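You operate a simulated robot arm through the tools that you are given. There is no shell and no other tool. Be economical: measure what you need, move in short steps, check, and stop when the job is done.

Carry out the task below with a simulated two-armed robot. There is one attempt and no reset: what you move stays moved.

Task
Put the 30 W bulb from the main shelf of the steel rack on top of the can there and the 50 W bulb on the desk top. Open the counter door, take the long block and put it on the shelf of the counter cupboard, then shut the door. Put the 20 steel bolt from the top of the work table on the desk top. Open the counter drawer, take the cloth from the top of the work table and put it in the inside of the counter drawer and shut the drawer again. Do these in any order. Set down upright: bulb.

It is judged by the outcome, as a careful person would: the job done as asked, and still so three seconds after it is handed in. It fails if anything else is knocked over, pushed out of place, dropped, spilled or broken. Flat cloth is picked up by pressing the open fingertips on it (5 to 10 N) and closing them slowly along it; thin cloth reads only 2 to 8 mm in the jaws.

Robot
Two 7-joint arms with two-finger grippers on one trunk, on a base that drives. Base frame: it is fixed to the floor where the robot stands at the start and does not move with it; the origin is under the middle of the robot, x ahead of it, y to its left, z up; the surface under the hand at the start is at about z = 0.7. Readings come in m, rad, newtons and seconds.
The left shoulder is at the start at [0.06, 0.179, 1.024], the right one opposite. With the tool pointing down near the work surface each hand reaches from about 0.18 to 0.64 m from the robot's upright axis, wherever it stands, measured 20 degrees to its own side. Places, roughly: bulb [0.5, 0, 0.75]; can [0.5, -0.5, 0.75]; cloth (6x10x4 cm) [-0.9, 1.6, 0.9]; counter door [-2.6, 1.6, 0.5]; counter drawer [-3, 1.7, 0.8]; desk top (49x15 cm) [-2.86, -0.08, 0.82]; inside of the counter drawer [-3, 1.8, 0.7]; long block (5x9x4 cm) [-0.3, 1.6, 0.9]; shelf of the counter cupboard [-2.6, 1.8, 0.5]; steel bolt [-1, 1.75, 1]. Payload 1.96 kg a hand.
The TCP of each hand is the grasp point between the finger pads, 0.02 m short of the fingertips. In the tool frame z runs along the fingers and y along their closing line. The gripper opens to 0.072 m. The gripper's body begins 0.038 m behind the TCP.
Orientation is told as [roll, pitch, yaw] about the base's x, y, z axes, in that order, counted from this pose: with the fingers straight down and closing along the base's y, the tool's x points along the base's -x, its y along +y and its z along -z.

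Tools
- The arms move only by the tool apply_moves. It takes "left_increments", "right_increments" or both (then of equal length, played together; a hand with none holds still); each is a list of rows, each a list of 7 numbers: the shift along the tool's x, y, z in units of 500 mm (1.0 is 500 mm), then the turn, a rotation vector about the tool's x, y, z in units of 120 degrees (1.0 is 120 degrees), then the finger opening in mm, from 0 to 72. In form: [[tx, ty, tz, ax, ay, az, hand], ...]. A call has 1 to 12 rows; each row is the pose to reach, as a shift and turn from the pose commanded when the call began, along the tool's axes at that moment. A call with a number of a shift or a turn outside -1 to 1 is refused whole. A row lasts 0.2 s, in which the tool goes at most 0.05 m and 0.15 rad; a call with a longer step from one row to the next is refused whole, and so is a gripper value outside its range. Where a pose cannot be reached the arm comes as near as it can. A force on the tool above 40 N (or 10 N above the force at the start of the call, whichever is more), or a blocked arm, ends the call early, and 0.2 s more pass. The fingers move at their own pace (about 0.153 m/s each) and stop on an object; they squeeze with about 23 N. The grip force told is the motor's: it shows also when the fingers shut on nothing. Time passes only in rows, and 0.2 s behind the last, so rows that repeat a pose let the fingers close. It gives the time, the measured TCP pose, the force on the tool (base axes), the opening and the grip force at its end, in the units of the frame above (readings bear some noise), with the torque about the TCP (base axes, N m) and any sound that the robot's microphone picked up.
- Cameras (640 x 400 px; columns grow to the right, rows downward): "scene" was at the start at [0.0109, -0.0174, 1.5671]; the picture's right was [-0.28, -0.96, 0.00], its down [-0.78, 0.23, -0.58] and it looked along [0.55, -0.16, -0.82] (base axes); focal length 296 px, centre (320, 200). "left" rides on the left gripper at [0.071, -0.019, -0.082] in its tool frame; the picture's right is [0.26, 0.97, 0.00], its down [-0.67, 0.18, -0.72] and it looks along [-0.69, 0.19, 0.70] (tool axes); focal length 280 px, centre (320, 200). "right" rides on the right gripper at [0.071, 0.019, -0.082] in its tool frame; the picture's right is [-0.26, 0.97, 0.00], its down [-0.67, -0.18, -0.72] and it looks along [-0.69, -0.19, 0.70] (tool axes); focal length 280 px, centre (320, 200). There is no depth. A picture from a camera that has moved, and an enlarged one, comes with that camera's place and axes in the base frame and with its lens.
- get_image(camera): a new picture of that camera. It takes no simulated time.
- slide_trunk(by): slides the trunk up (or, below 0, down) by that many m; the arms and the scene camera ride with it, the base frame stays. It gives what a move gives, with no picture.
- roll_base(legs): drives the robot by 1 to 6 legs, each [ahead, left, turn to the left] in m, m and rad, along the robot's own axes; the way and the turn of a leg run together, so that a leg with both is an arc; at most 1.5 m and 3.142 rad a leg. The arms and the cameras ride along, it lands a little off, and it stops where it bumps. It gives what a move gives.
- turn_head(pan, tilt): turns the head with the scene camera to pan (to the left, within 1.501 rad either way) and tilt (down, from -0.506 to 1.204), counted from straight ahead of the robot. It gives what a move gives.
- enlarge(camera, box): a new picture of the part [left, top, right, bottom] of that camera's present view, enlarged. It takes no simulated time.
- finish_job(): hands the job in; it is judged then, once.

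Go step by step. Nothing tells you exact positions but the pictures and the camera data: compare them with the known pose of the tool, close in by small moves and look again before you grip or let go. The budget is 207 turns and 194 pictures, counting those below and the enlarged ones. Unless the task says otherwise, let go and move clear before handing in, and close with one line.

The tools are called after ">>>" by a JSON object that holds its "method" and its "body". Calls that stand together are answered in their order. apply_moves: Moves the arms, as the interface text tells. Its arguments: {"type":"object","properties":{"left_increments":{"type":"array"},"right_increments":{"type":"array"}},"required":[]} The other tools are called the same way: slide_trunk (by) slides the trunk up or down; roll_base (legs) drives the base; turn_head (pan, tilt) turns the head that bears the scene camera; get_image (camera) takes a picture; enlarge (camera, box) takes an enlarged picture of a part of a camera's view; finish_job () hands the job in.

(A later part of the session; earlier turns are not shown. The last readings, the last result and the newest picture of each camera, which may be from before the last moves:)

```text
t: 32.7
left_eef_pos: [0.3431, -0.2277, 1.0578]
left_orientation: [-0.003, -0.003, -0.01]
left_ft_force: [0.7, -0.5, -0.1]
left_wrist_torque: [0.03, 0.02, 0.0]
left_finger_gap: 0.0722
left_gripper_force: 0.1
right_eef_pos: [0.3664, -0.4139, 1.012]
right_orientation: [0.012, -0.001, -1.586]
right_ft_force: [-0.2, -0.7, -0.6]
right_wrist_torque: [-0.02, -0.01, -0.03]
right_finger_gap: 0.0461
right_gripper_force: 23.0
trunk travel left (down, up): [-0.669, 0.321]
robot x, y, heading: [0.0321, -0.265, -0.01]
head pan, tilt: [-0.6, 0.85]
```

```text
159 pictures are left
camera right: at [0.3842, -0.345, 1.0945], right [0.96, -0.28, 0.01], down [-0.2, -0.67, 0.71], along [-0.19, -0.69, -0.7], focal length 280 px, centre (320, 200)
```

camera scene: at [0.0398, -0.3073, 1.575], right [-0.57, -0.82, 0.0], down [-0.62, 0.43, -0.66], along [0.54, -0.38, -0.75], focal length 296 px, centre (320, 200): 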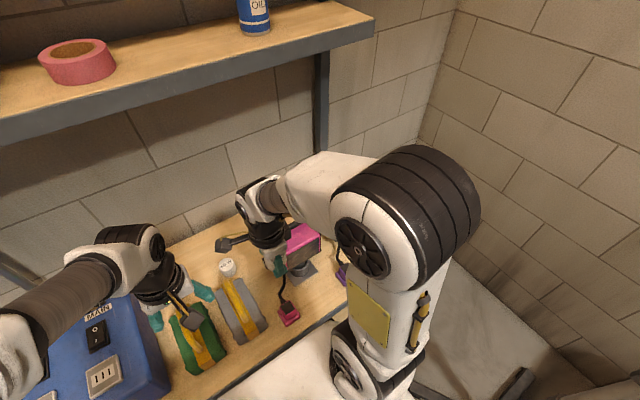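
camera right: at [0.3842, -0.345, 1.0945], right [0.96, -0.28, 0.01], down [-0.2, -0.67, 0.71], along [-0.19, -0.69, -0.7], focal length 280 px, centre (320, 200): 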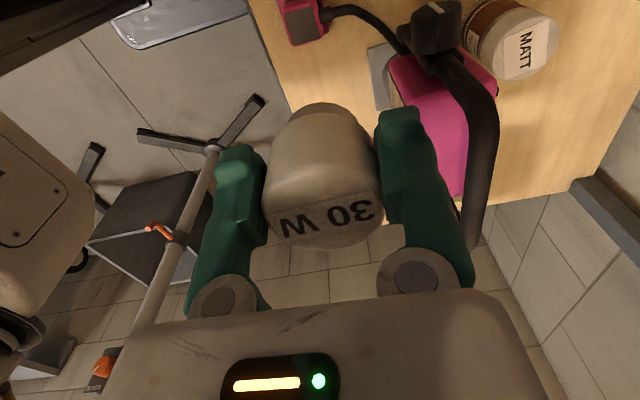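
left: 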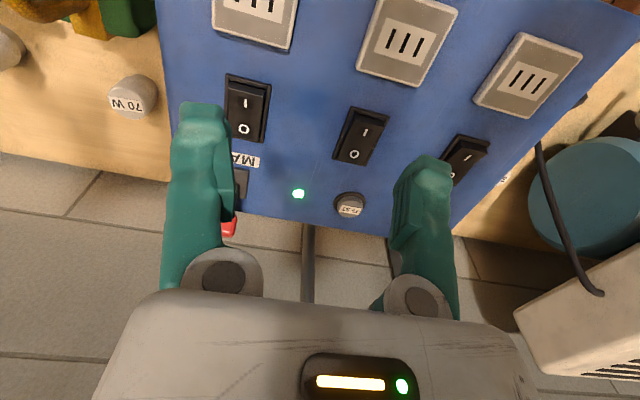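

The lid of the can is at about [0.555, -0.49]. I move forward along y=-0.41, away from the pink tool, then check.

>>> {"method": "apply_moves", "body": {"right_increments": [[0, 0.09, 0.02, 0, 0, 0, 30], [0, 0.18, 0.04, 0, 0, 0, 30], [0, 0.27, 0.06, 0, 0, 0, 30], [0, 0.36, 0.08, 0, 0, 0, 30], [0, 0.375, 0.1, 0, 0, 0, 30]]}}

>>> {"method": "get_image", "body": {"camera": "right"}}

>>> {"method": "enlarge", "body": {"camera": "scene", "box": [150, 130, 350, 330]}}

```text
t: 33.9
left_eef_pos: [0.3447, -0.2258, 1.0576]
left_orientation: [-0.003, -0.002, -0.011]
left_ft_force: [-0.6, 0.5, -0.4]
left_wrist_torque: [0.01, -0.03, 0.02]
left_finger_gap: 0.072
left_gripper_force: 0.1
right_eef_pos: [0.5509, -0.4172, 0.9654]
right_orientation: [0.013, -0.001, -1.584]
right_ft_force: [-0.5, 0.5, -1.3]
right_wrist_torque: [0.02, -0.02, 0.0]
right_finger_gap: 0.0462
right_gripper_force: 22.9
trunk travel left (down, up): [-0.669, 0.321]
robot x, y, heading: [0.0348, -0.2638, -0.012]
head pan, tilt: [-0.6, 0.85]
```

```text
158 pictures are left
camera right: at [0.569, -0.3474, 1.0467], right [0.96, -0.28, 0.01], down [-0.2, -0.67, 0.71], along [-0.19, -0.69, -0.7], focal length 280 px, centre (320, 200)
```

right: 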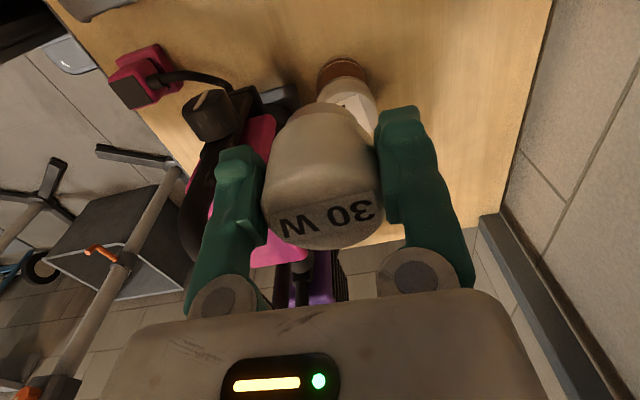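

```text
2.00 times, centred on (250, 230) of scene
camera zoom: at [0.0392, -0.3074, 1.5751], right [-0.57, -0.82, 0.0], down [-0.62, 0.43, -0.66], along [0.54, -0.38, -0.75], focal length 592 px, centre (460, 140)
```

zoom: 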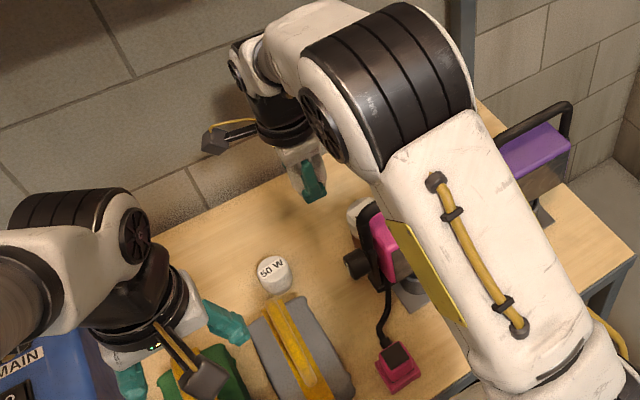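

>>> {"method": "get_image", "body": {"camera": "left"}}

```text
156 pictures are left
camera left: at [0.2738, -0.2453, 1.1381], right [-0.25, 0.97, 0.0], down [0.67, 0.18, 0.72], along [0.69, 0.18, -0.7], focal length 280 px, centre (320, 200)
```

left: 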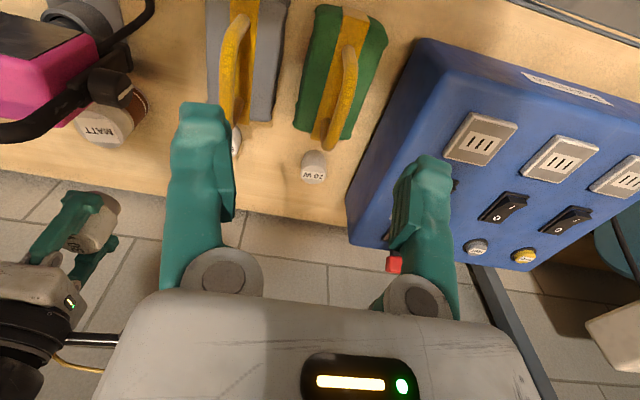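

>>> {"method": "apply_moves", "body": {"right_increments": [[-0.08, 0.012, 0, 0, 0, 0, 30], [-0.15, 0.012, 0.0, 0, 0, 0, 30], [-0.15, 0.012, 0.06, 0, 0, 0, 30], [-0.15, 0.012, 0.12, 0, 0, 0, 30]]}}

>>> {"method": "get_image", "body": {"camera": "left"}}

>>> {"method": "get_image", "body": {"camera": "right"}}

>>> {"method": "enlarge", "body": {"camera": "scene", "box": [200, 150, 350, 300]}}

```text
t: 34.9
left_eef_pos: [0.346, -0.227, 1.0573]
left_orientation: [0.001, -0.002, -0.012]
left_ft_force: [0.9, -0.5, -0.1]
left_wrist_torque: [-0.02, 0.0, 0.01]
left_finger_gap: 0.072
left_gripper_force: 0.1
right_eef_pos: [0.5579, -0.4945, 0.9031]
right_orientation: [0.012, 0.0, -1.584]
right_ft_force: [-0.9, -1.6, -1.4]
right_wrist_torque: [0.02, -0.01, 0.0]
right_finger_gap: 0.0462
right_gripper_force: 23.2
trunk travel left (down, up): [-0.669, 0.321]
robot x, y, heading: [0.0355, -0.2675, -0.015]
head pan, tilt: [-0.6, 0.85]
```

```text
155 pictures are left
camera left: at [0.2748, -0.2459, 1.1379], right [-0.25, 0.97, 0.0], down [0.68, 0.18, 0.72], along [0.69, 0.18, -0.7], focal length 280 px, centre (320, 200)
```

left: 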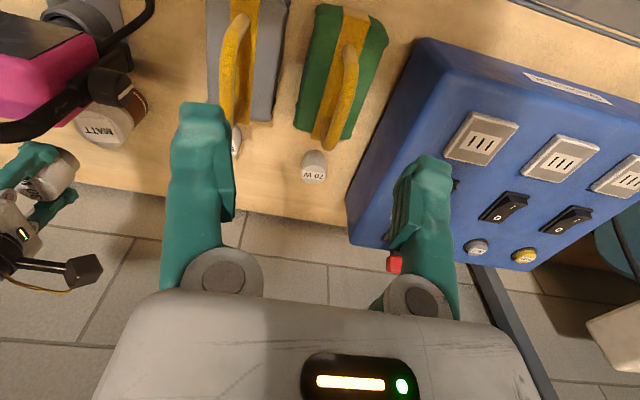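

```text
154 pictures are left
camera right: at [0.5754, -0.4242, 0.9844], right [0.96, -0.28, 0.01], down [-0.2, -0.67, 0.71], along [-0.19, -0.69, -0.7], focal length 280 px, centre (320, 200)
```

right: 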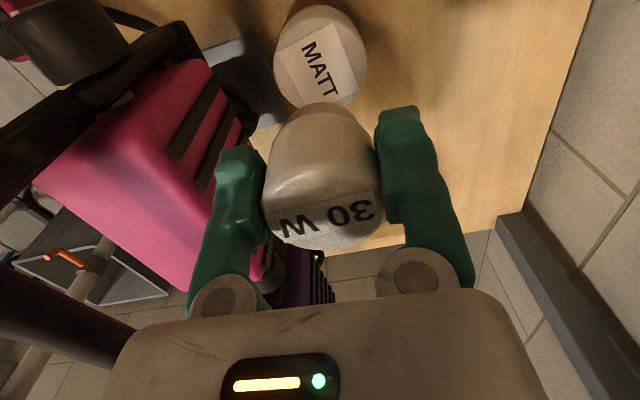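

```text
2.67 times, centred on (275, 225) of scene
camera zoom: at [0.0406, -0.3081, 1.5751], right [-0.57, -0.82, 0.0], down [-0.62, 0.43, -0.66], along [0.54, -0.38, -0.75], focal length 789 px, centre (440, 133)
```

zoom: 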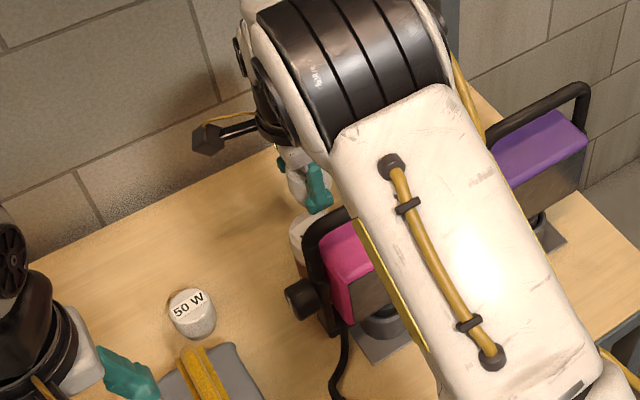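

The lid centre is near [0.559, -0.489]. I lower slowly toward it and check.

>>> {"method": "apply_moves", "body": {"right_increments": [[0.007, 0.004, 0.03, 0, 0, 0, 30], [0.007, 0.004, 0.06, 0, 0, 0, 30], [0.007, 0.004, 0.09, 0, 0, 0, 30], [0.007, 0.004, 0.12, 0, 0, 0, 30]]}}

>>> {"method": "get_image", "body": {"camera": "left"}}

>>> {"method": "get_image", "body": {"camera": "right"}}

>>> {"method": "enlarge", "body": {"camera": "scene", "box": [200, 150, 350, 300]}}

```text
t: 35.9
left_eef_pos: [0.3456, -0.226, 1.0568]
left_orientation: [-0.002, -0.002, -0.01]
left_ft_force: [1.5, 0.2, 0.3]
left_wrist_torque: [-0.02, 0.02, 0.01]
left_finger_gap: 0.0721
left_gripper_force: 0.1
right_eef_pos: [0.5645, -0.4891, 0.8441]
right_orientation: [0.012, 0.0, -1.585]
right_ft_force: [-0.6, -0.1, -1.2]
right_wrist_torque: [-0.01, 0.03, 0.05]
right_finger_gap: 0.0464
right_gripper_force: 23.4
trunk travel left (down, up): [-0.669, 0.321]
robot x, y, heading: [0.0339, -0.2676, -0.008]
head pan, tilt: [-0.6, 0.85]
```

```text
152 pictures are left
camera left: at [0.2747, -0.2455, 1.1379], right [-0.25, 0.97, 0.0], down [0.68, 0.18, 0.72], along [0.69, 0.18, -0.7], focal length 280 px, centre (320, 200)
```

left: 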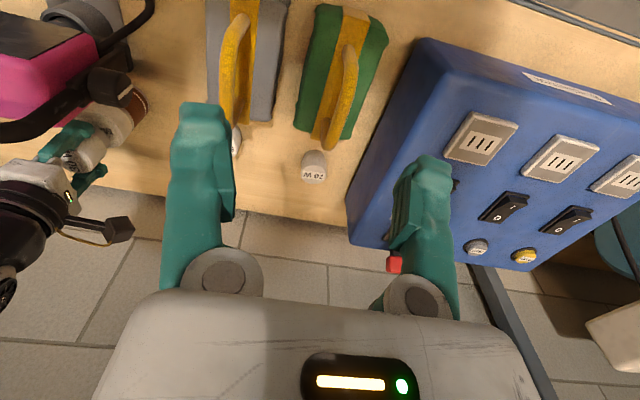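

```text
151 pictures are left
camera right: at [0.5821, -0.4199, 0.9258], right [0.96, -0.28, 0.01], down [-0.2, -0.67, 0.71], along [-0.19, -0.69, -0.7], focal length 280 px, centre (320, 200)
```

right: 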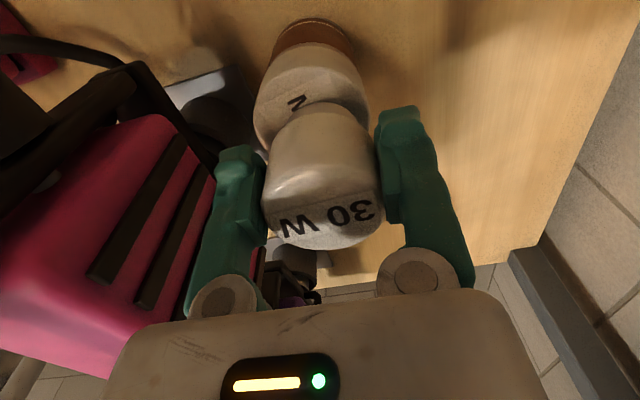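

```text
2.67 times, centred on (275, 225) of scene
camera zoom: at [0.0405, -0.3076, 1.575], right [-0.57, -0.82, 0.0], down [-0.62, 0.43, -0.66], along [0.54, -0.38, -0.75], focal length 789 px, centre (440, 133)
```

zoom: 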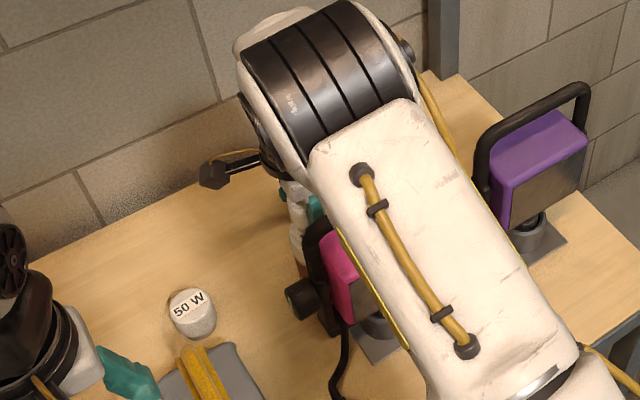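

Nicely aligned; I shift 4 mm back and lower until I feel contact.

>>> {"method": "apply_moves", "body": {"right_increments": [[0.004, -0.008, 0.0, 0, 0, 0, 30], [0.004, -0.008, 0.02, 0, 0, 0, 30], [0.004, -0.008, 0.04, 0, 0, 0, 30]]}}

>>> {"method": "enlarge", "body": {"camera": "left", "box": [0, 50, 200, 200]}}

>>> {"method": "get_image", "body": {"camera": "right"}}

```text
t: 36.7
left_eef_pos: [0.3426, -0.2253, 1.059]
left_orientation: [-0.003, -0.006, -0.011]
left_ft_force: [-0.2, -0.8, -0.3]
left_wrist_torque: [0.03, -0.01, -0.01]
left_finger_gap: 0.0719
left_gripper_force: 0.2
right_eef_pos: [0.5586, -0.4867, 0.8289]
right_orientation: [0.024, -0.002, -1.586]
right_ft_force: [2.2, -0.6, 37.9]
right_wrist_torque: [-0.25, 0.26, -0.08]
right_finger_gap: 0.0476
right_gripper_force: 23.4
trunk travel left (down, up): [-0.669, 0.321]
robot x, y, heading: [0.0343, -0.2662, -0.006]
head pan, tilt: [-0.6, 0.85]
```

```text
2.67 times, centred on (100, 125) of left
camera zoom: at [0.2707, -0.2436, 1.1396], right [-0.25, 0.97, 0.0], down [0.67, 0.18, 0.72], along [0.7, 0.18, -0.7], focal length 748 px, centre (907, 400)
```

zoom: 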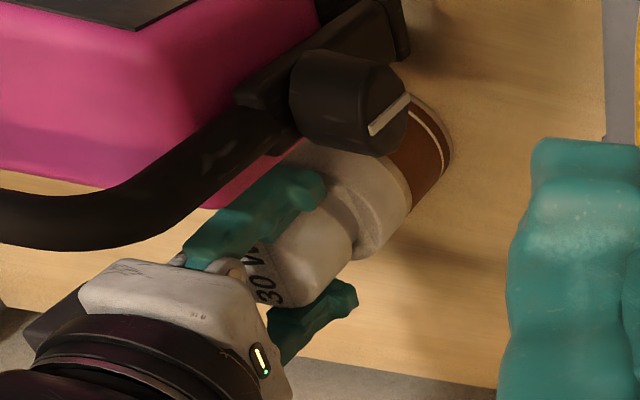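

```text
148 pictures are left
camera right: at [0.5761, -0.4171, 0.9125], right [0.96, -0.28, 0.02], down [-0.21, -0.67, 0.71], along [-0.18, -0.69, -0.7], focal length 280 px, centre (320, 200)
```

right: 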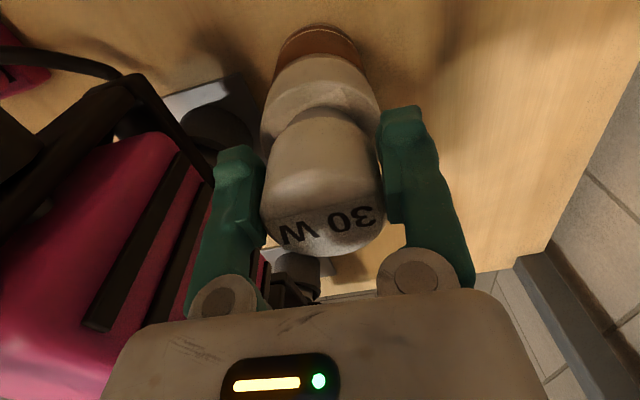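

Contact made. I ease the pressure off.

>>> {"method": "apply_moves", "body": {"right_increments": [[0, 0, -0.006, 0, 0, 0, 30], [0, 0, -0.009, 0, 0, 0, 30]]}}

```text
t: 37.3
left_eef_pos: [0.3443, -0.2257, 1.0567]
left_orientation: [-0.002, -0.005, -0.012]
left_ft_force: [-0.4, 0.4, 0.5]
left_wrist_torque: [-0.02, 0.0, 0.0]
left_finger_gap: 0.072
left_gripper_force: 0.0
right_eef_pos: [0.5599, -0.4876, 0.8292]
right_orientation: [0.013, 0.0, -1.585]
right_ft_force: [6.2, 0.4, 14.0]
right_wrist_torque: [-0.12, -0.27, 0.06]
right_finger_gap: 0.0469
right_gripper_force: 23.6
trunk travel left (down, up): [-0.669, 0.321]
robot x, y, heading: [0.0348, -0.2639, -0.014]
head pan, tilt: [-0.6, 0.85]
```

>>> {"method": "apply_moves", "body": {"right_increments": [[0, 0, -0.004, 0, 0, 0, 30], [0, 0, -0.004, 0, 0, 0, 48], [0, 0, -0.004, 0, 0, 0, 54], [0, 0, -0.004, 0, 0, 0, 64], [0, 0, -0.004, 0, 0, 0, 72], [0, 0, -0.004, 0, 0, 0, 72]]}}

>>> {"method": "enlarge", "body": {"camera": "left", "box": [0, 50, 200, 200]}}

>>> {"method": "get_image", "body": {"camera": "right"}}

```text
t: 38.7
left_eef_pos: [0.3452, -0.2281, 1.0587]
left_orientation: [-0.002, 0.0, -0.012]
left_ft_force: [0.2, 0.4, 0.2]
left_wrist_torque: [-0.03, -0.03, -0.03]
left_finger_gap: 0.0721
left_gripper_force: 0.0
right_eef_pos: [0.5594, -0.4867, 0.831]
right_orientation: [0.014, 0.001, -1.583]
right_ft_force: [0.4, -0.1, -0.8]
right_wrist_torque: [0.01, 0.04, 0.0]
right_finger_gap: 0.0717
right_gripper_force: 0.1
trunk travel left (down, up): [-0.669, 0.321]
robot x, y, heading: [0.0301, -0.2638, -0.017]
head pan, tilt: [-0.6, 0.85]
```

```text
2.67 times, centred on (100, 125) of left
camera zoom: at [0.2743, -0.2453, 1.138], right [-0.25, 0.97, 0.0], down [0.67, 0.18, 0.72], along [0.69, 0.18, -0.7], focal length 748 px, centre (907, 400)
```

zoom: 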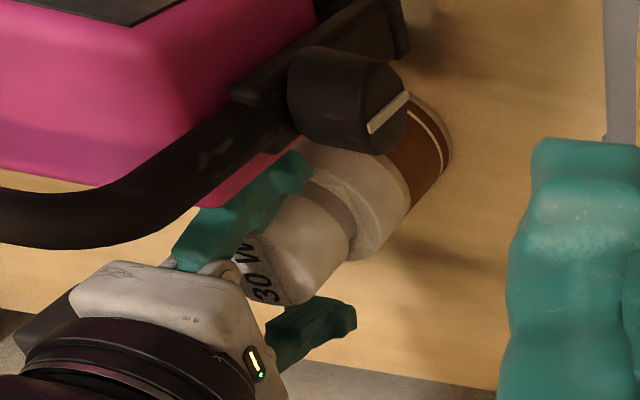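

```text
146 pictures are left
camera right: at [0.5765, -0.4175, 0.9137], right [0.96, -0.28, 0.01], down [-0.2, -0.67, 0.71], along [-0.19, -0.69, -0.7], focal length 280 px, centre (320, 200)
```

right: 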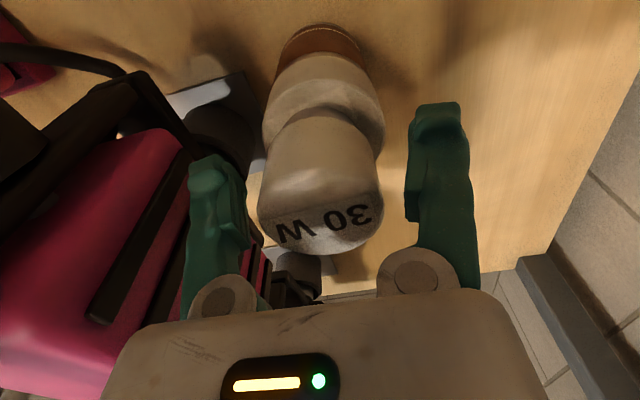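

The bulb stands on the can. I retract straight up.

>>> {"method": "apply_moves", "body": {"right_increments": [[0, 0, -0.05, 0, 0, 0, 72], [0, 0, -0.12, 0, 0, 0, 72], [0, 0, -0.2, 0, 0, 0, 72], [0, 0, -0.27, 0, 0, 0, 72], [0.08, 0, -0.27, 0, 0, 0, 72], [0.16, 0, -0.27, 0, 0, 0, 72]]}}

>>> {"method": "get_image", "body": {"camera": "right"}}

>>> {"method": "enlarge", "body": {"camera": "left", "box": [0, 50, 200, 200]}}

```text
t: 40.1
left_eef_pos: [0.3456, -0.2271, 1.058]
left_orientation: [-0.002, -0.002, -0.009]
left_ft_force: [0.1, -0.5, -0.1]
left_wrist_torque: [0.01, -0.05, 0.0]
left_finger_gap: 0.0721
left_gripper_force: 0.1
right_eef_pos: [0.5583, -0.4078, 0.9674]
right_orientation: [0.013, 0.0, -1.587]
right_ft_force: [-0.5, 0.0, 0.7]
right_wrist_torque: [0.01, -0.03, -0.01]
right_finger_gap: 0.072
right_gripper_force: 0.1
trunk travel left (down, up): [-0.669, 0.321]
robot x, y, heading: [0.0338, -0.265, -0.009]
head pan, tilt: [-0.6, 0.85]
```

```text
145 pictures are left
camera right: at [0.5766, -0.3391, 1.0502], right [0.96, -0.28, 0.01], down [-0.2, -0.67, 0.71], along [-0.19, -0.69, -0.7], focal length 280 px, centre (320, 200)
```

right: 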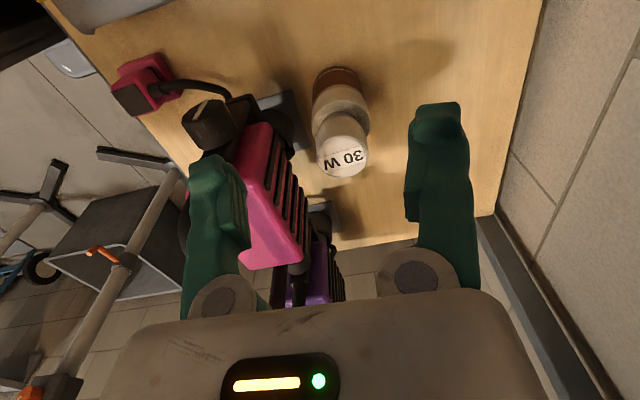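

```text
2.67 times, centred on (100, 125) of left
camera zoom: at [0.2742, -0.2447, 1.138], right [-0.25, 0.97, 0.0], down [0.67, 0.18, 0.72], along [0.69, 0.18, -0.7], focal length 748 px, centre (907, 400)
```

zoom: 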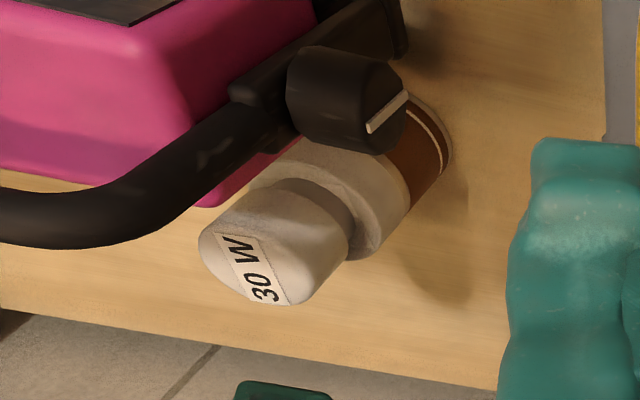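

The 30 W bulb stands well on the can. The 50 W bulb is at about [0.577, -0.33]; I move above it in the same hand attitude.

>>> {"method": "apply_moves", "body": {"right_increments": [[0.08, 0.02, 0, 0, 0, 0, 72], [0.156, 0.038, 0, 0, 0, 0, 72], [0.156, 0.038, 0.08, 0, 0, 0, 72], [0.156, 0.038, 0.16, 0, 0, 0, 72], [0.156, 0.038, 0.22, 0, 0, 0, 72]]}}

>>> {"method": "get_image", "body": {"camera": "right"}}

>>> {"method": "enlarge", "body": {"camera": "scene", "box": [150, 130, 350, 330]}}

```text
t: 41.3
left_eef_pos: [0.3461, -0.2262, 1.0573]
left_orientation: [-0.001, -0.003, -0.011]
left_ft_force: [0.7, -0.2, -0.2]
left_wrist_torque: [0.0, -0.02, -0.04]
left_finger_gap: 0.072
left_gripper_force: 0.1
right_eef_pos: [0.5801, -0.3314, 0.8572]
right_orientation: [0.012, 0.0, -1.583]
right_ft_force: [-0.2, -0.8, 0.7]
right_wrist_torque: [-0.04, 0.0, -0.02]
right_finger_gap: 0.0722
right_gripper_force: 0.0
right hand out of reach, approached as far as the arm can: row 2
trunk travel left (down, up): [-0.669, 0.321]
robot x, y, heading: [0.0329, -0.268, -0.011]
head pan, tilt: [-0.6, 0.85]
```

```text
143 pictures are left
camera right: at [0.5976, -0.2616, 0.94], right [0.96, -0.28, 0.01], down [-0.2, -0.67, 0.71], along [-0.19, -0.69, -0.7], focal length 280 px, centre (320, 200)
```

right: 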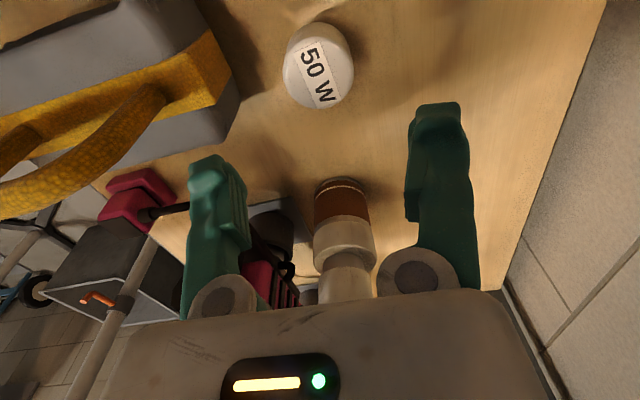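

```text
2.00 times, centred on (250, 230) of scene
camera zoom: at [0.0402, -0.3071, 1.5751], right [-0.57, -0.82, 0.0], down [-0.62, 0.43, -0.66], along [0.54, -0.38, -0.75], focal length 592 px, centre (460, 140)
```

zoom: 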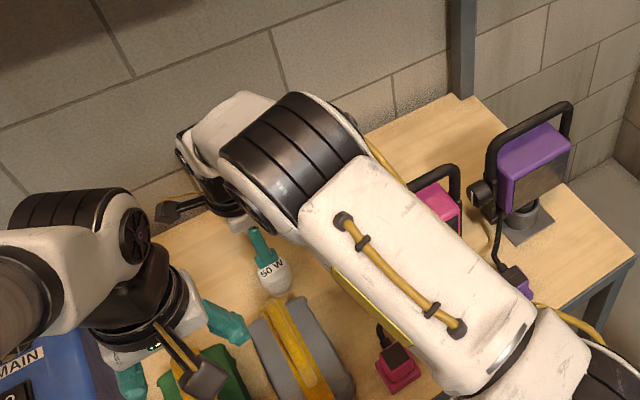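

>>> {"method": "apply_moves", "body": {"right_increments": [[0.01, 0.002, 0.08, 0, 0, 0, 72], [0.01, 0.002, 0.16, 0, 0, 0, 72], [0.01, 0.002, 0.2, 0, 0, 0, 72], [0.01, 0.002, 0.236, 0, 0, 0, 72]]}}

>>> {"method": "get_image", "body": {"camera": "right"}}

```text
t: 42.3
left_eef_pos: [0.346, -0.2259, 1.0571]
left_orientation: [-0.001, -0.001, -0.01]
left_ft_force: [0.2, -1.1, -0.8]
left_wrist_torque: [0.0, -0.02, -0.01]
left_finger_gap: 0.0718
left_gripper_force: 0.0
right_eef_pos: [0.5822, -0.3267, 0.7382]
right_orientation: [0.013, -0.001, -1.584]
right_ft_force: [-0.1, -0.5, -0.6]
right_wrist_torque: [0.0, -0.01, 0.01]
right_finger_gap: 0.0718
right_gripper_force: 0.0
trunk travel left (down, up): [-0.669, 0.321]
robot x, y, heading: [0.0357, -0.2655, -0.014]
head pan, tilt: [-0.6, 0.85]
```

```text
141 pictures are left
camera right: at [0.6002, -0.2561, 0.8213], right [0.96, -0.28, 0.01], down [-0.2, -0.67, 0.71], along [-0.19, -0.69, -0.7], focal length 280 px, centre (320, 200)
```

right: 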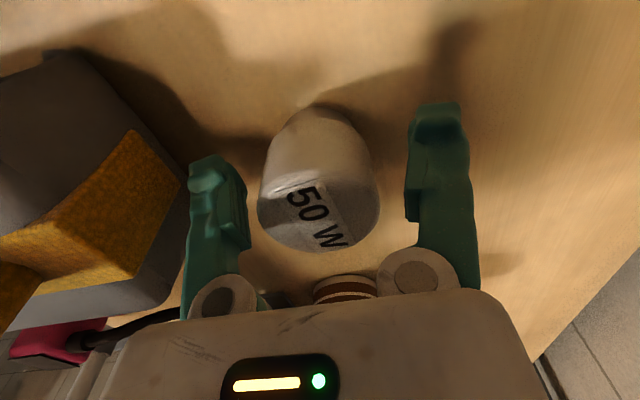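

>>> {"method": "apply_moves", "body": {"right_increments": [[0, -0.006, 0, 0, 0, 0, 72], [0, -0.006, 0, 0, 0, 0, 60], [0, -0.006, 0, 0, 0, 0, 52], [0, -0.006, 0, 0, 0, 0, 44], [0, -0.006, 0, 0, 0, 0, 30], [0, -0.006, 0, 0, 0, 0, 30]]}}

>>> {"method": "apply_moves", "body": {"right_increments": [[0, 0, -0.05, 0, 0, 0, 30], [0, 0, -0.12, 0, 0, 0, 30], [0, 0, -0.2, 0, 0, 0, 30], [0, 0, -0.28, 0, 0, 0, 30], [0, 0, -0.36, 0, 0, 0, 30], [0, 0, -0.42, 0, 0, 0, 30]]}}

>>> {"method": "get_image", "body": {"camera": "right"}}

```text
t: 43.7
left_eef_pos: [0.3451, -0.2272, 1.0574]
left_orientation: [-0.002, -0.001, -0.011]
left_ft_force: [0.2, -0.7, 0.3]
left_wrist_torque: [-0.02, 0.01, 0.01]
left_finger_gap: 0.0722
left_gripper_force: 0.1
right_eef_pos: [0.5808, -0.3259, 0.7389]
right_orientation: [0.011, 0.0, -1.584]
right_ft_force: [-0.8, -0.7, -0.8]
right_wrist_torque: [-0.01, 0.08, -0.02]
right_finger_gap: 0.0461
right_gripper_force: 23.0
trunk travel left (down, up): [-0.669, 0.321]
robot x, y, heading: [0.0379, -0.2699, -0.012]
head pan, tilt: [-0.6, 0.85]
```

```text
t: 45.1
left_eef_pos: [0.3449, -0.2286, 1.0579]
left_orientation: [-0.001, -0.003, -0.009]
left_ft_force: [0.5, -1.1, -0.3]
left_wrist_torque: [-0.05, -0.02, -0.03]
left_finger_gap: 0.072
left_gripper_force: 0.0
right_eef_pos: [0.5783, -0.3237, 0.9484]
right_orientation: [0.015, 0.0, -1.586]
right_ft_force: [0.4, 0.4, -1.4]
right_wrist_torque: [0.02, 0.0, -0.02]
right_finger_gap: 0.0462
right_gripper_force: 22.7
trunk travel left (down, up): [-0.669, 0.321]
robot x, y, heading: [0.0315, -0.2635, -0.007]
head pan, tilt: [-0.6, 0.85]
```

```text
140 pictures are left
camera right: at [0.596, -0.2548, 1.0307], right [0.96, -0.28, 0.01], down [-0.2, -0.67, 0.71], along [-0.19, -0.69, -0.7], focal length 280 px, centre (320, 200)
```

right: 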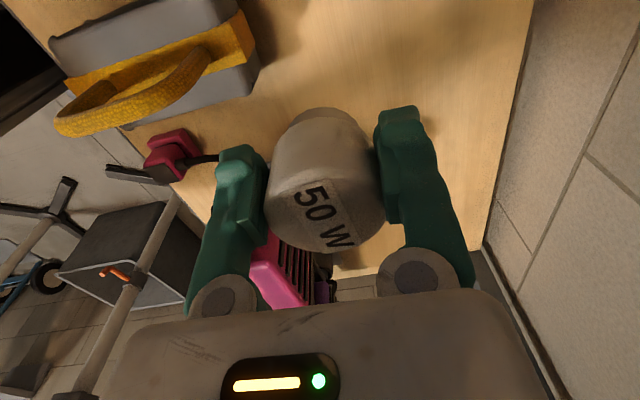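

Got the 50 W bulb. I retract while moving the left hand out of the way.

>>> {"method": "apply_moves", "body": {"left_increments": [[0, 0.09, 0, 0, 0, 0, 72], [0, 0.18, 0, 0, 0, 0, 72], [0, 0.27, 0, 0, 0, 0, 72], [0, 0.36, 0, 0, 0, 0, 72], [0, 0.4, 0, 0, 0, 0, 72], [0, 0.4, 0, 0, 0, 0, 72], [0, 0.4, 0, 0, 0, 0, 72]], "right_increments": [[0, 0, -0.06, 0, 0, 0, 30], [-0.02, -0.08, -0.1, 0, 0, 0, 30], [-0.04, -0.16, -0.12, 0, 0, 0, 30], [-0.06, -0.24, -0.12, 0, 0, 0, 30], [-0.08, -0.32, -0.12, 0, 0, 0, 30], [-0.08, -0.4, -0.12, 0, 0, 0, 30], [-0.08, -0.45, -0.12, 0, 0, 0, 30]]}}

>>> {"method": "turn_head", "body": {"pan": 1.4, "tilt": 0.5}}

>>> {"method": "get_image", "body": {"camera": "scene"}}

```text
t: 46.7
left_eef_pos: [0.3471, -0.0248, 1.0565]
left_orientation: [0.001, -0.003, -0.012]
left_ft_force: [-0.4, -0.1, 0.6]
left_wrist_torque: [0.0, 0.0, 0.02]
left_finger_gap: 0.0719
left_gripper_force: 0.1
right_eef_pos: [0.3499, -0.3601, 1.0054]
right_orientation: [0.013, 0.0, -1.584]
right_ft_force: [-0.2, 0.4, -0.5]
right_wrist_torque: [-0.01, -0.04, 0.0]
right_finger_gap: 0.0462
right_gripper_force: 23.1
right hand out of reach, approached as far as the arm can: row 1
trunk travel left (down, up): [-0.669, 0.321]
robot x, y, heading: [0.0335, -0.2671, -0.014]
head pan, tilt: [-0.6, 0.85]
```

```text
t: 48.6
left_eef_pos: [0.3487, -0.0245, 1.0577]
left_orientation: [-0.002, -0.003, -0.01]
left_ft_force: [0.1, 0.5, -0.3]
left_wrist_torque: [0.0, -0.01, -0.02]
left_finger_gap: 0.072
left_gripper_force: 0.1
right_eef_pos: [0.3511, -0.3607, 1.0054]
right_orientation: [0.012, 0.001, -1.586]
right_ft_force: [0.5, 0.3, -1.3]
right_wrist_torque: [0.03, -0.04, 0.04]
right_finger_gap: 0.046
right_gripper_force: 23.3
trunk travel left (down, up): [-0.669, 0.321]
robot x, y, heading: [0.0335, -0.2672, -0.004]
head pan, tilt: [1.4, 0.499]
```

```text
139 pictures are left
camera scene: at [-0.0077, -0.1729, 1.605], right [0.98, -0.18, 0.0], down [-0.09, -0.47, -0.88], along [0.16, 0.86, -0.48], focal length 296 px, centre (320, 200)
```

scene: 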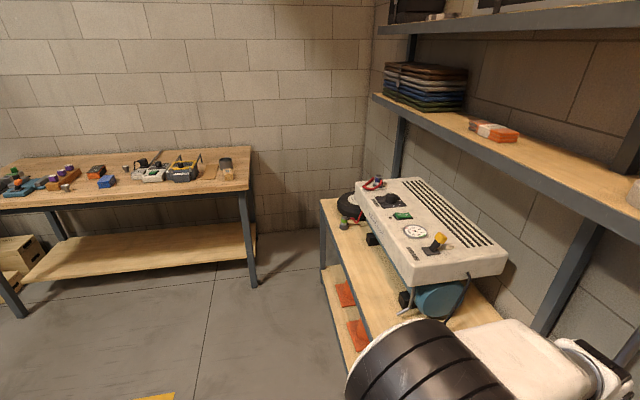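

I back away from the rack, turn left and look around.

>>> {"method": "roll_base", "body": {"legs": [[-0.6, 0.45, 0], [0, 0, 1.57]]}}

>>> {"method": "turn_head", "body": {"pan": 1.3, "tilt": 0.4}}

>>> {"method": "get_image", "body": {"camera": "scene"}}

>>> {"method": "turn_head", "body": {"pan": 0.3, "tilt": 0.4}}

>>> {"method": "get_image", "body": {"camera": "scene"}}

```text
t: 56.5
left_eef_pos: [-0.8164, 0.4888, 1.0578]
left_orientation: [-0.003, -0.004, 1.57]
left_ft_force: [-0.1, -0.3, 0.4]
left_wrist_torque: [-0.03, 0.04, -0.02]
left_finger_gap: 0.0719
left_gripper_force: 0.2
right_eef_pos: [-0.4807, 0.493, 1.0055]
right_orientation: [0.012, 0.0, -0.006]
right_ft_force: [-0.2, 0.3, -0.7]
right_wrist_torque: [-0.03, 0.02, 0.0]
right_finger_gap: 0.046
right_gripper_force: 23.6
trunk travel left (down, up): [-0.669, 0.321]
robot x, y, heading: [-0.5733, 0.1775, 1.564]
head pan, tilt: [1.4, 0.499]
```

```text
t: 57.2
left_eef_pos: [-0.8174, 0.4889, 1.0566]
left_orientation: [-0.002, -0.004, 1.57]
left_ft_force: [0.3, 0.5, 0.5]
left_wrist_torque: [-0.01, -0.02, 0.01]
left_finger_gap: 0.0722
left_gripper_force: 0.0
right_eef_pos: [-0.48, 0.4933, 1.0048]
right_orientation: [0.012, 0.0, -0.006]
right_ft_force: [0.8, 0.0, -0.8]
right_wrist_torque: [0.01, -0.01, 0.02]
right_finger_gap: 0.046
right_gripper_force: 22.6
trunk travel left (down, up): [-0.669, 0.321]
robot x, y, heading: [-0.5725, 0.1789, 1.578]
head pan, tilt: [1.3, 0.4]
```

```text
138 pictures are left
camera scene: at [-0.6604, 0.1445, 1.6141], right [0.27, 0.96, 0.0], down [0.38, -0.1, -0.92], along [-0.89, 0.25, -0.39], focal length 296 px, centre (320, 200)
```

scene: 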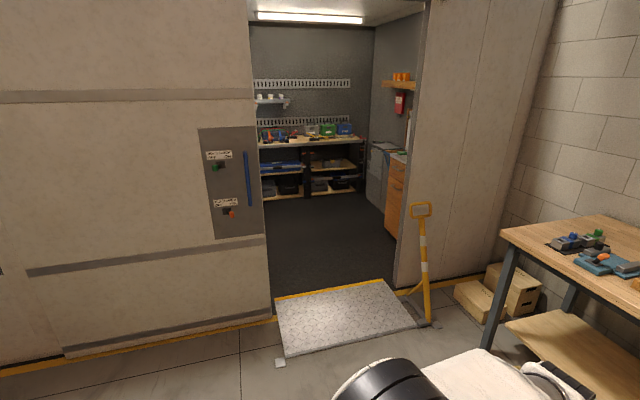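

```text
t: 58.5
left_eef_pos: [-0.8153, 0.4887, 1.0573]
left_orientation: [-0.001, -0.003, 1.568]
left_ft_force: [0.1, -0.2, -0.1]
left_wrist_torque: [0.04, -0.03, 0.01]
left_finger_gap: 0.072
left_gripper_force: 0.0
right_eef_pos: [-0.4807, 0.4927, 1.0046]
right_orientation: [0.013, -0.001, -0.005]
right_ft_force: [-0.3, -0.1, -1.3]
right_wrist_torque: [-0.01, 0.04, 0.04]
right_finger_gap: 0.046
right_gripper_force: 22.9
trunk travel left (down, up): [-0.669, 0.321]
robot x, y, heading: [-0.5724, 0.1766, 1.57]
head pan, tilt: [0.3, 0.4]
```

```text
137 pictures are left
camera scene: at [-0.5986, 0.2083, 1.6142], right [0.96, 0.3, 0.0], down [0.12, -0.37, -0.92], along [-0.27, 0.88, -0.39], focal length 296 px, centre (320, 200)
```

scene: 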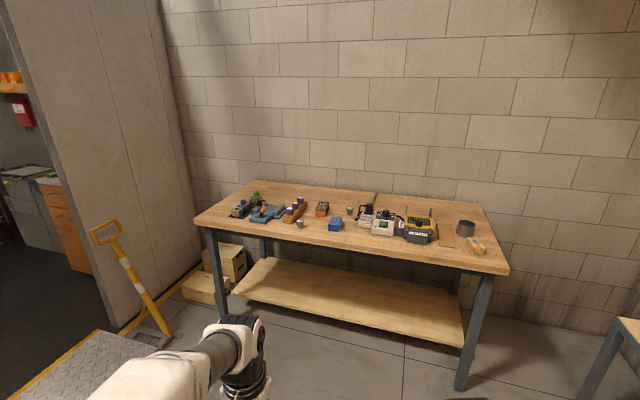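

The counter and desk are inside a container behind the doorway at x≈-2.3. The work table is before me; I enlarge it.

>>> {"method": "enlarge", "body": {"camera": "scene", "box": [190, 160, 370, 270]}}

>>> {"method": "enlarge", "body": {"camera": "scene", "box": [340, 160, 520, 270]}}

```text
3.56 times, centred on (280, 215) of scene
camera zoom: at [-0.5986, 0.2083, 1.6142], right [0.96, 0.3, 0.0], down [0.12, -0.37, -0.92], along [-0.27, 0.88, -0.39], focal length 1052 px, centre (462, 147)
```

zoom: 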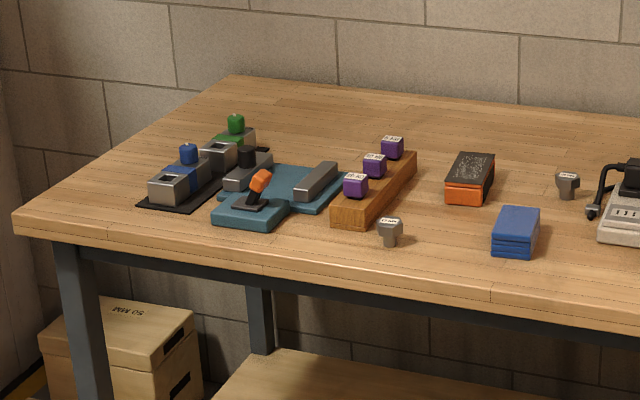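

```text
3.56 times, centred on (430, 215) of scene
camera zoom: at [-0.5986, 0.2083, 1.6142], right [0.96, 0.3, 0.0], down [0.12, -0.37, -0.92], along [-0.27, 0.88, -0.39], focal length 1052 px, centre (-71, 147)
```

zoom: 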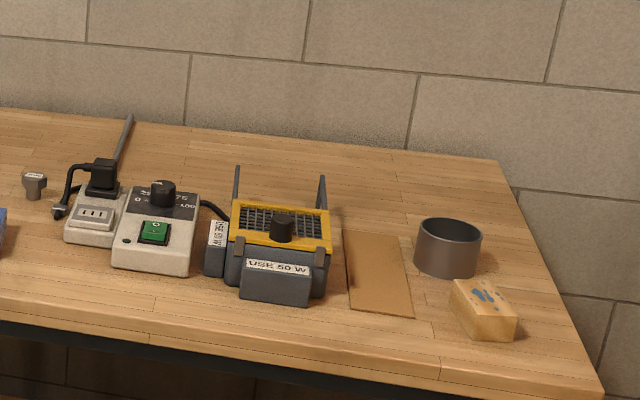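

Two grey bolts stand on the table, a folded blue cloth and the tan block at right. I raise the trunk and approach to read the bolt labels.

>>> {"method": "slide_trunk", "body": {"by": 0.22}}

>>> {"method": "roll_base", "body": {"legs": [[0.72, 0.12, 0]]}}

>>> {"method": "turn_head", "body": {"pan": 0.1, "tilt": 0.9}}

>>> {"method": "get_image", "body": {"camera": "scene"}}

>>> {"method": "get_image", "body": {"camera": "left"}}

```text
t: 60.8
left_eef_pos: [-0.8162, 0.4887, 1.277]
left_orientation: [0.0, -0.003, 1.569]
left_ft_force: [0.0, 1.3, -0.3]
left_wrist_torque: [0.01, 0.02, -0.02]
left_finger_gap: 0.0719
left_gripper_force: 0.1
right_eef_pos: [-0.4801, 0.4936, 1.2261]
right_orientation: [0.012, 0.0, -0.005]
right_ft_force: [0.5, -0.6, -0.7]
right_wrist_torque: [0.03, 0.03, 0.0]
right_finger_gap: 0.0458
right_gripper_force: 22.6
trunk travel left (down, up): [-0.889, 0.101]
robot x, y, heading: [-0.5685, 0.181, 1.571]
head pan, tilt: [0.3, 0.4]
```

```text
t: 64.8
left_eef_pos: [-0.9271, 1.2203, 1.2774]
left_orientation: [0.001, -0.002, 1.556]
left_ft_force: [0.2, 0.8, 0.9]
left_wrist_torque: [0.01, 0.0, -0.04]
left_finger_gap: 0.0719
left_gripper_force: 0.0
right_eef_pos: [-0.5908, 1.2224, 1.2257]
right_orientation: [0.011, -0.001, -0.017]
right_ft_force: [-0.2, -0.4, -0.4]
right_wrist_torque: [0.01, -0.02, 0.0]
right_finger_gap: 0.046
right_gripper_force: 23.3
trunk travel left (down, up): [-0.889, 0.101]
robot x, y, heading: [-0.6878, 0.9086, 1.551]
head pan, tilt: [0.3, 0.4]
```

```text
t: 65.8
left_eef_pos: [-0.9251, 1.2228, 1.2778]
left_orientation: [-0.002, -0.005, 1.558]
left_ft_force: [-0.1, -0.1, 0.5]
left_wrist_torque: [0.02, 0.01, -0.02]
left_finger_gap: 0.072
left_gripper_force: 0.0
right_eef_pos: [-0.591, 1.2231, 1.2259]
right_orientation: [0.013, 0.001, -0.017]
right_ft_force: [0.6, -0.1, -1.2]
right_wrist_torque: [0.03, 0.03, 0.01]
right_finger_gap: 0.0461
right_gripper_force: 23.3
trunk travel left (down, up): [-0.889, 0.101]
robot x, y, heading: [-0.6875, 0.9077, 1.559]
head pan, tilt: [0.099, 0.901]
```

```text
134 pictures are left
camera scene: at [-0.6926, 0.9256, 1.7912], right [1.0, 0.09, 0.0], down [0.07, -0.78, -0.62], along [-0.05, 0.62, -0.78], focal length 296 px, centre (320, 200)
```

scene: 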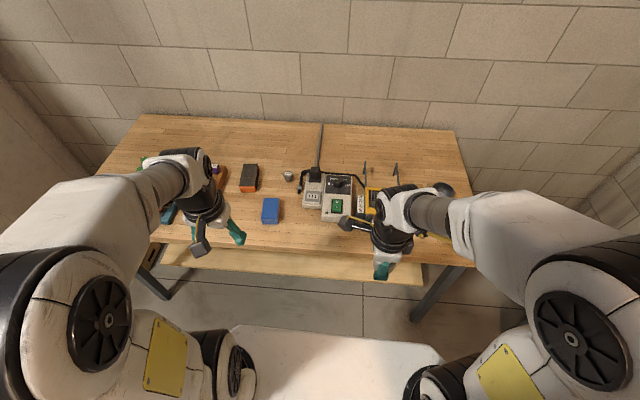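

```text
133 pictures are left
camera left: at [-0.9079, 1.1504, 1.3576], right [-0.97, -0.25, 0.0], down [-0.17, 0.67, 0.72], along [-0.18, 0.7, -0.7], focal length 280 px, centre (320, 200)
```

left: 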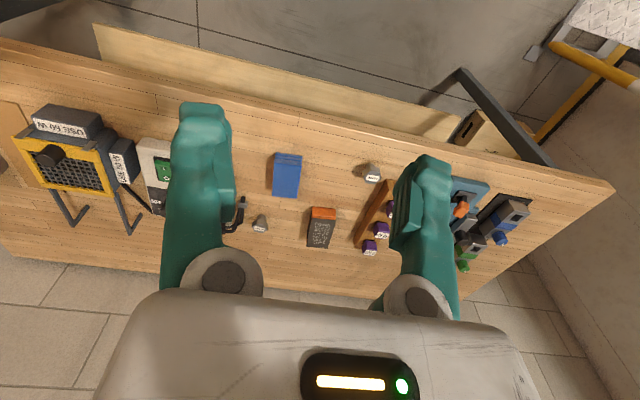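

>>> {"method": "enlarge", "body": {"camera": "left", "box": [230, 140, 410, 260]}}

>>> {"method": "enlarge", "body": {"camera": "scene", "box": [230, 140, 350, 230]}}

```text
3.33 times, centred on (320, 200) of left
camera zoom: at [-0.9079, 1.1504, 1.3576], right [-0.97, -0.25, 0.0], down [-0.17, 0.67, 0.72], along [-0.18, 0.7, -0.7], focal length 935 px, centre (320, 200)
```

zoom: 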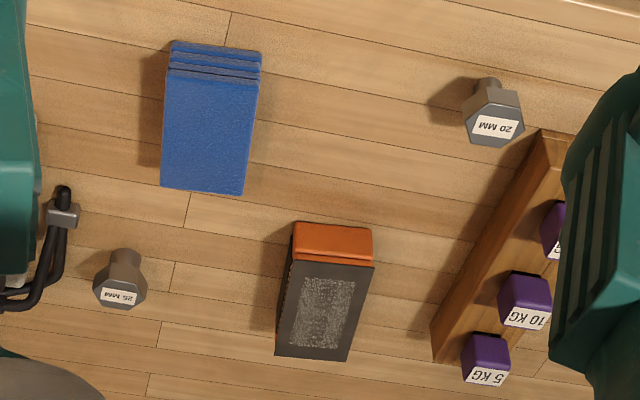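

```text
4.44 times, centred on (290, 185) of scene
camera zoom: at [-0.6926, 0.9256, 1.7912], right [1.0, 0.09, 0.0], down [0.07, -0.78, -0.62], along [-0.05, 0.62, -0.78], focal length 1316 px, centre (453, 267)
```

zoom: 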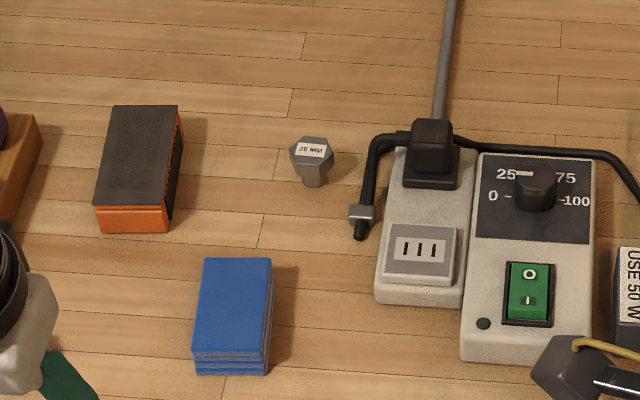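

The 20 MM bolt is the near-left one at about [-1.09, 1.466]. I shift the base left and slightly ahead.

>>> {"method": "roll_base", "body": {"legs": [[0.05, 0.2, 0]]}}

>>> {"method": "apply_moves", "body": {"left_increments": [[-0.08, 0, 0.06, 0, 0, 0, 72], [-0.16, 0, 0.14, 0, 0, 0, 72], [-0.2, 0, 0.22, 0, 0, 0, 72], [-0.24, 0, 0.3, 0, 0, 0, 72]]}}

>>> {"method": "get_image", "body": {"camera": "left"}}

```text
t: 67.4
left_eef_pos: [-1.1247, 1.2733, 1.2786]
left_orientation: [0.002, -0.004, 1.563]
left_ft_force: [0.2, 0.7, 0.9]
left_wrist_torque: [-0.04, -0.01, -0.01]
left_finger_gap: 0.0717
left_gripper_force: 0.1
right_eef_pos: [-0.7886, 1.2745, 1.2263]
right_orientation: [0.013, 0.002, -0.013]
right_ft_force: [0.5, -0.4, -0.8]
right_wrist_torque: [0.02, 0.0, 0.0]
right_finger_gap: 0.0462
right_gripper_force: 23.3
trunk travel left (down, up): [-0.889, 0.101]
robot x, y, heading: [-0.8889, 0.9573, 1.556]
head pan, tilt: [0.099, 0.901]
```

```text
refused: row 2 steps farther than a row can; nothing moved
```

```text
130 pictures are left
camera left: at [-1.106, 1.2013, 1.3581], right [-0.97, -0.25, 0.0], down [-0.18, 0.67, 0.72], along [-0.18, 0.69, -0.7], focal length 280 px, centre (320, 200)
```

left: 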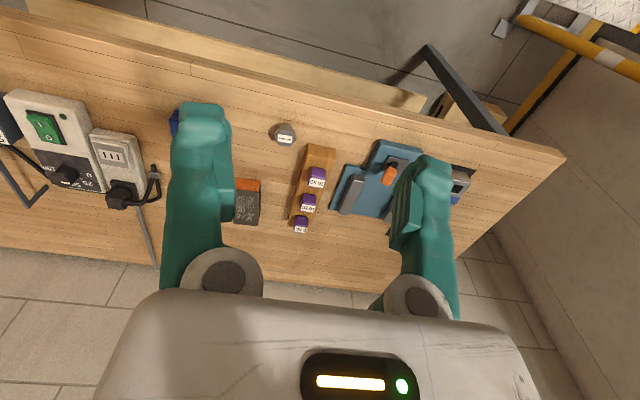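

>>> {"method": "apply_moves", "body": {"left_increments": [[-0.06, -0.005, 0.065, 0, 0, 0, 72], [-0.12, -0.01, 0.13, 0, 0, 0, 72], [-0.18, -0.02, 0.195, 0, 0, 0, 72], [-0.24, -0.03, 0.26, 0, 0, 0, 72], [-0.3, -0.04, 0.325, 0, 0, 0, 72], [-0.36, -0.04, 0.39, 0, 0, 0, 72]]}}

>>> {"method": "get_image", "body": {"camera": "left"}}

```text
t: 68.8
left_eef_pos: [-1.1073, 1.4573, 1.0809]
left_orientation: [-0.003, -0.001, 1.562]
left_ft_force: [0.3, 0.6, -0.1]
left_wrist_torque: [-0.02, 0.0, 0.0]
left_finger_gap: 0.0724
left_gripper_force: 0.1
right_eef_pos: [-0.7917, 1.2769, 1.2247]
right_orientation: [0.009, 0.0, -0.013]
right_ft_force: [-0.8, -0.7, -0.5]
right_wrist_torque: [0.0, 0.01, 0.0]
right_finger_gap: 0.0461
right_gripper_force: 22.4
trunk travel left (down, up): [-0.889, 0.101]
robot x, y, heading: [-0.8852, 0.9611, 1.557]
head pan, tilt: [0.099, 0.901]
```

```text
129 pictures are left
camera left: at [-1.088, 1.3856, 1.1626], right [-0.97, -0.25, 0.0], down [-0.18, 0.67, 0.72], along [-0.18, 0.69, -0.7], focal length 280 px, centre (320, 200)
```

left: 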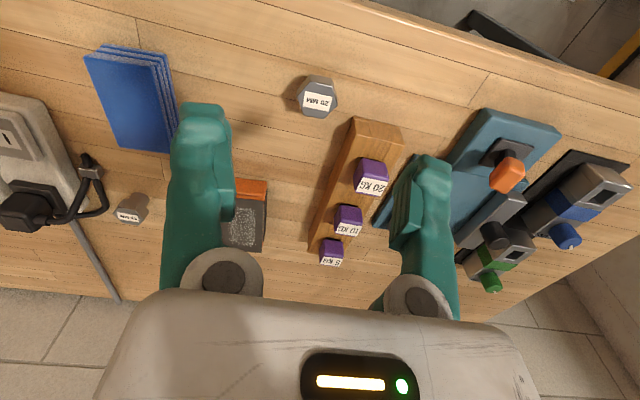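

>>> {"method": "apply_moves", "body": {"left_increments": [[-0.04, 0.01, 0.05, 0, 0, 0, 60], [-0.046, 0.01, 0.12, 0, 0, 0, 60], [-0.046, 0.01, 0.17, 0, 0, 0, 60]]}}

>>> {"method": "get_image", "body": {"camera": "left"}}

```text
t: 69.6
left_eef_pos: [-1.112, 1.4778, 0.9998]
left_orientation: [-0.001, -0.003, 1.561]
left_ft_force: [0.2, 0.1, -0.3]
left_wrist_torque: [-0.02, -0.02, 0.0]
left_finger_gap: 0.06
left_gripper_force: 0.2
right_eef_pos: [-0.7905, 1.2744, 1.2257]
right_orientation: [0.011, 0.0, -0.012]
right_ft_force: [-0.8, 0.0, -1.0]
right_wrist_torque: [0.01, -0.01, 0.0]
right_finger_gap: 0.0461
right_gripper_force: 23.2
trunk travel left (down, up): [-0.889, 0.101]
robot x, y, heading: [-0.8844, 0.9575, 1.557]
head pan, tilt: [0.099, 0.901]
```

```text
128 pictures are left
camera left: at [-1.0915, 1.4059, 1.0788], right [-0.97, -0.25, 0.0], down [-0.18, 0.67, 0.72], along [-0.18, 0.69, -0.7], focal length 280 px, centre (320, 200)
```

left: 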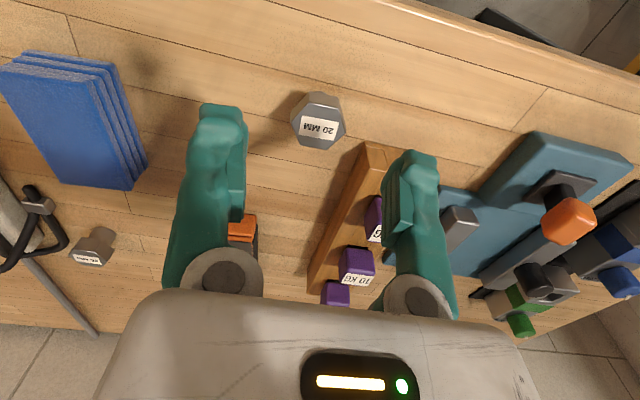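

The wooden block is near the right finger, so I rotate the hand 35° to clear it.

>>> {"method": "apply_moves", "body": {"left_increments": [[-0.005, 0, 0, 0, 0, -0.06, 60], [-0.01, 0, 0, 0, 0, -0.12, 60], [-0.015, 0, 0, 0, 0, -0.18, 60], [-0.02, 0, 0, 0, 0, -0.24, 60], [-0.02, 0, 0.0, 0, 0, -0.29, 60], [-0.02, 0, 0.06, 0, 0, -0.29, 60]]}}

>>> {"method": "get_image", "body": {"camera": "left"}}

```text
t: 71.0
left_eef_pos: [-1.1098, 1.4884, 0.966]
left_orientation: [-0.001, -0.002, 2.171]
left_ft_force: [-0.9, 0.2, -0.4]
left_wrist_torque: [-0.02, -0.01, 0.02]
left_finger_gap: 0.06
left_gripper_force: 0.0
right_eef_pos: [-0.7918, 1.2767, 1.2249]
right_orientation: [0.012, -0.002, -0.012]
right_ft_force: [-0.3, 0.4, -1.0]
right_wrist_torque: [-0.02, 0.01, -0.02]
right_finger_gap: 0.0459
right_gripper_force: 22.6
trunk travel left (down, up): [-0.889, 0.101]
robot x, y, heading: [-0.8868, 0.96, 1.562]
head pan, tilt: [0.099, 0.901]
```

```text
127 pictures are left
camera left: at [-1.0539, 1.4395, 1.0478], right [-0.65, -0.76, 0.0], down [-0.53, 0.45, 0.72], along [-0.54, 0.47, -0.7], focal length 280 px, centre (320, 200)
```

left: 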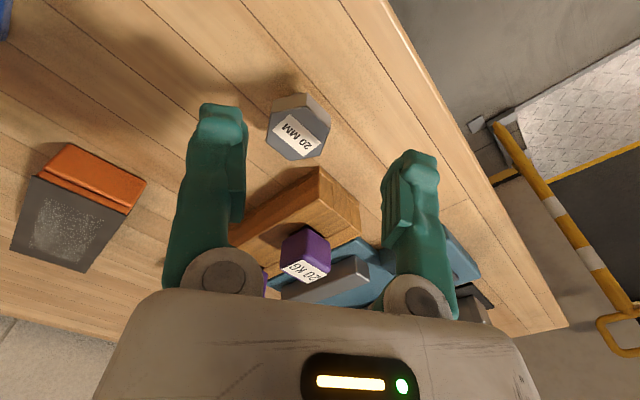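

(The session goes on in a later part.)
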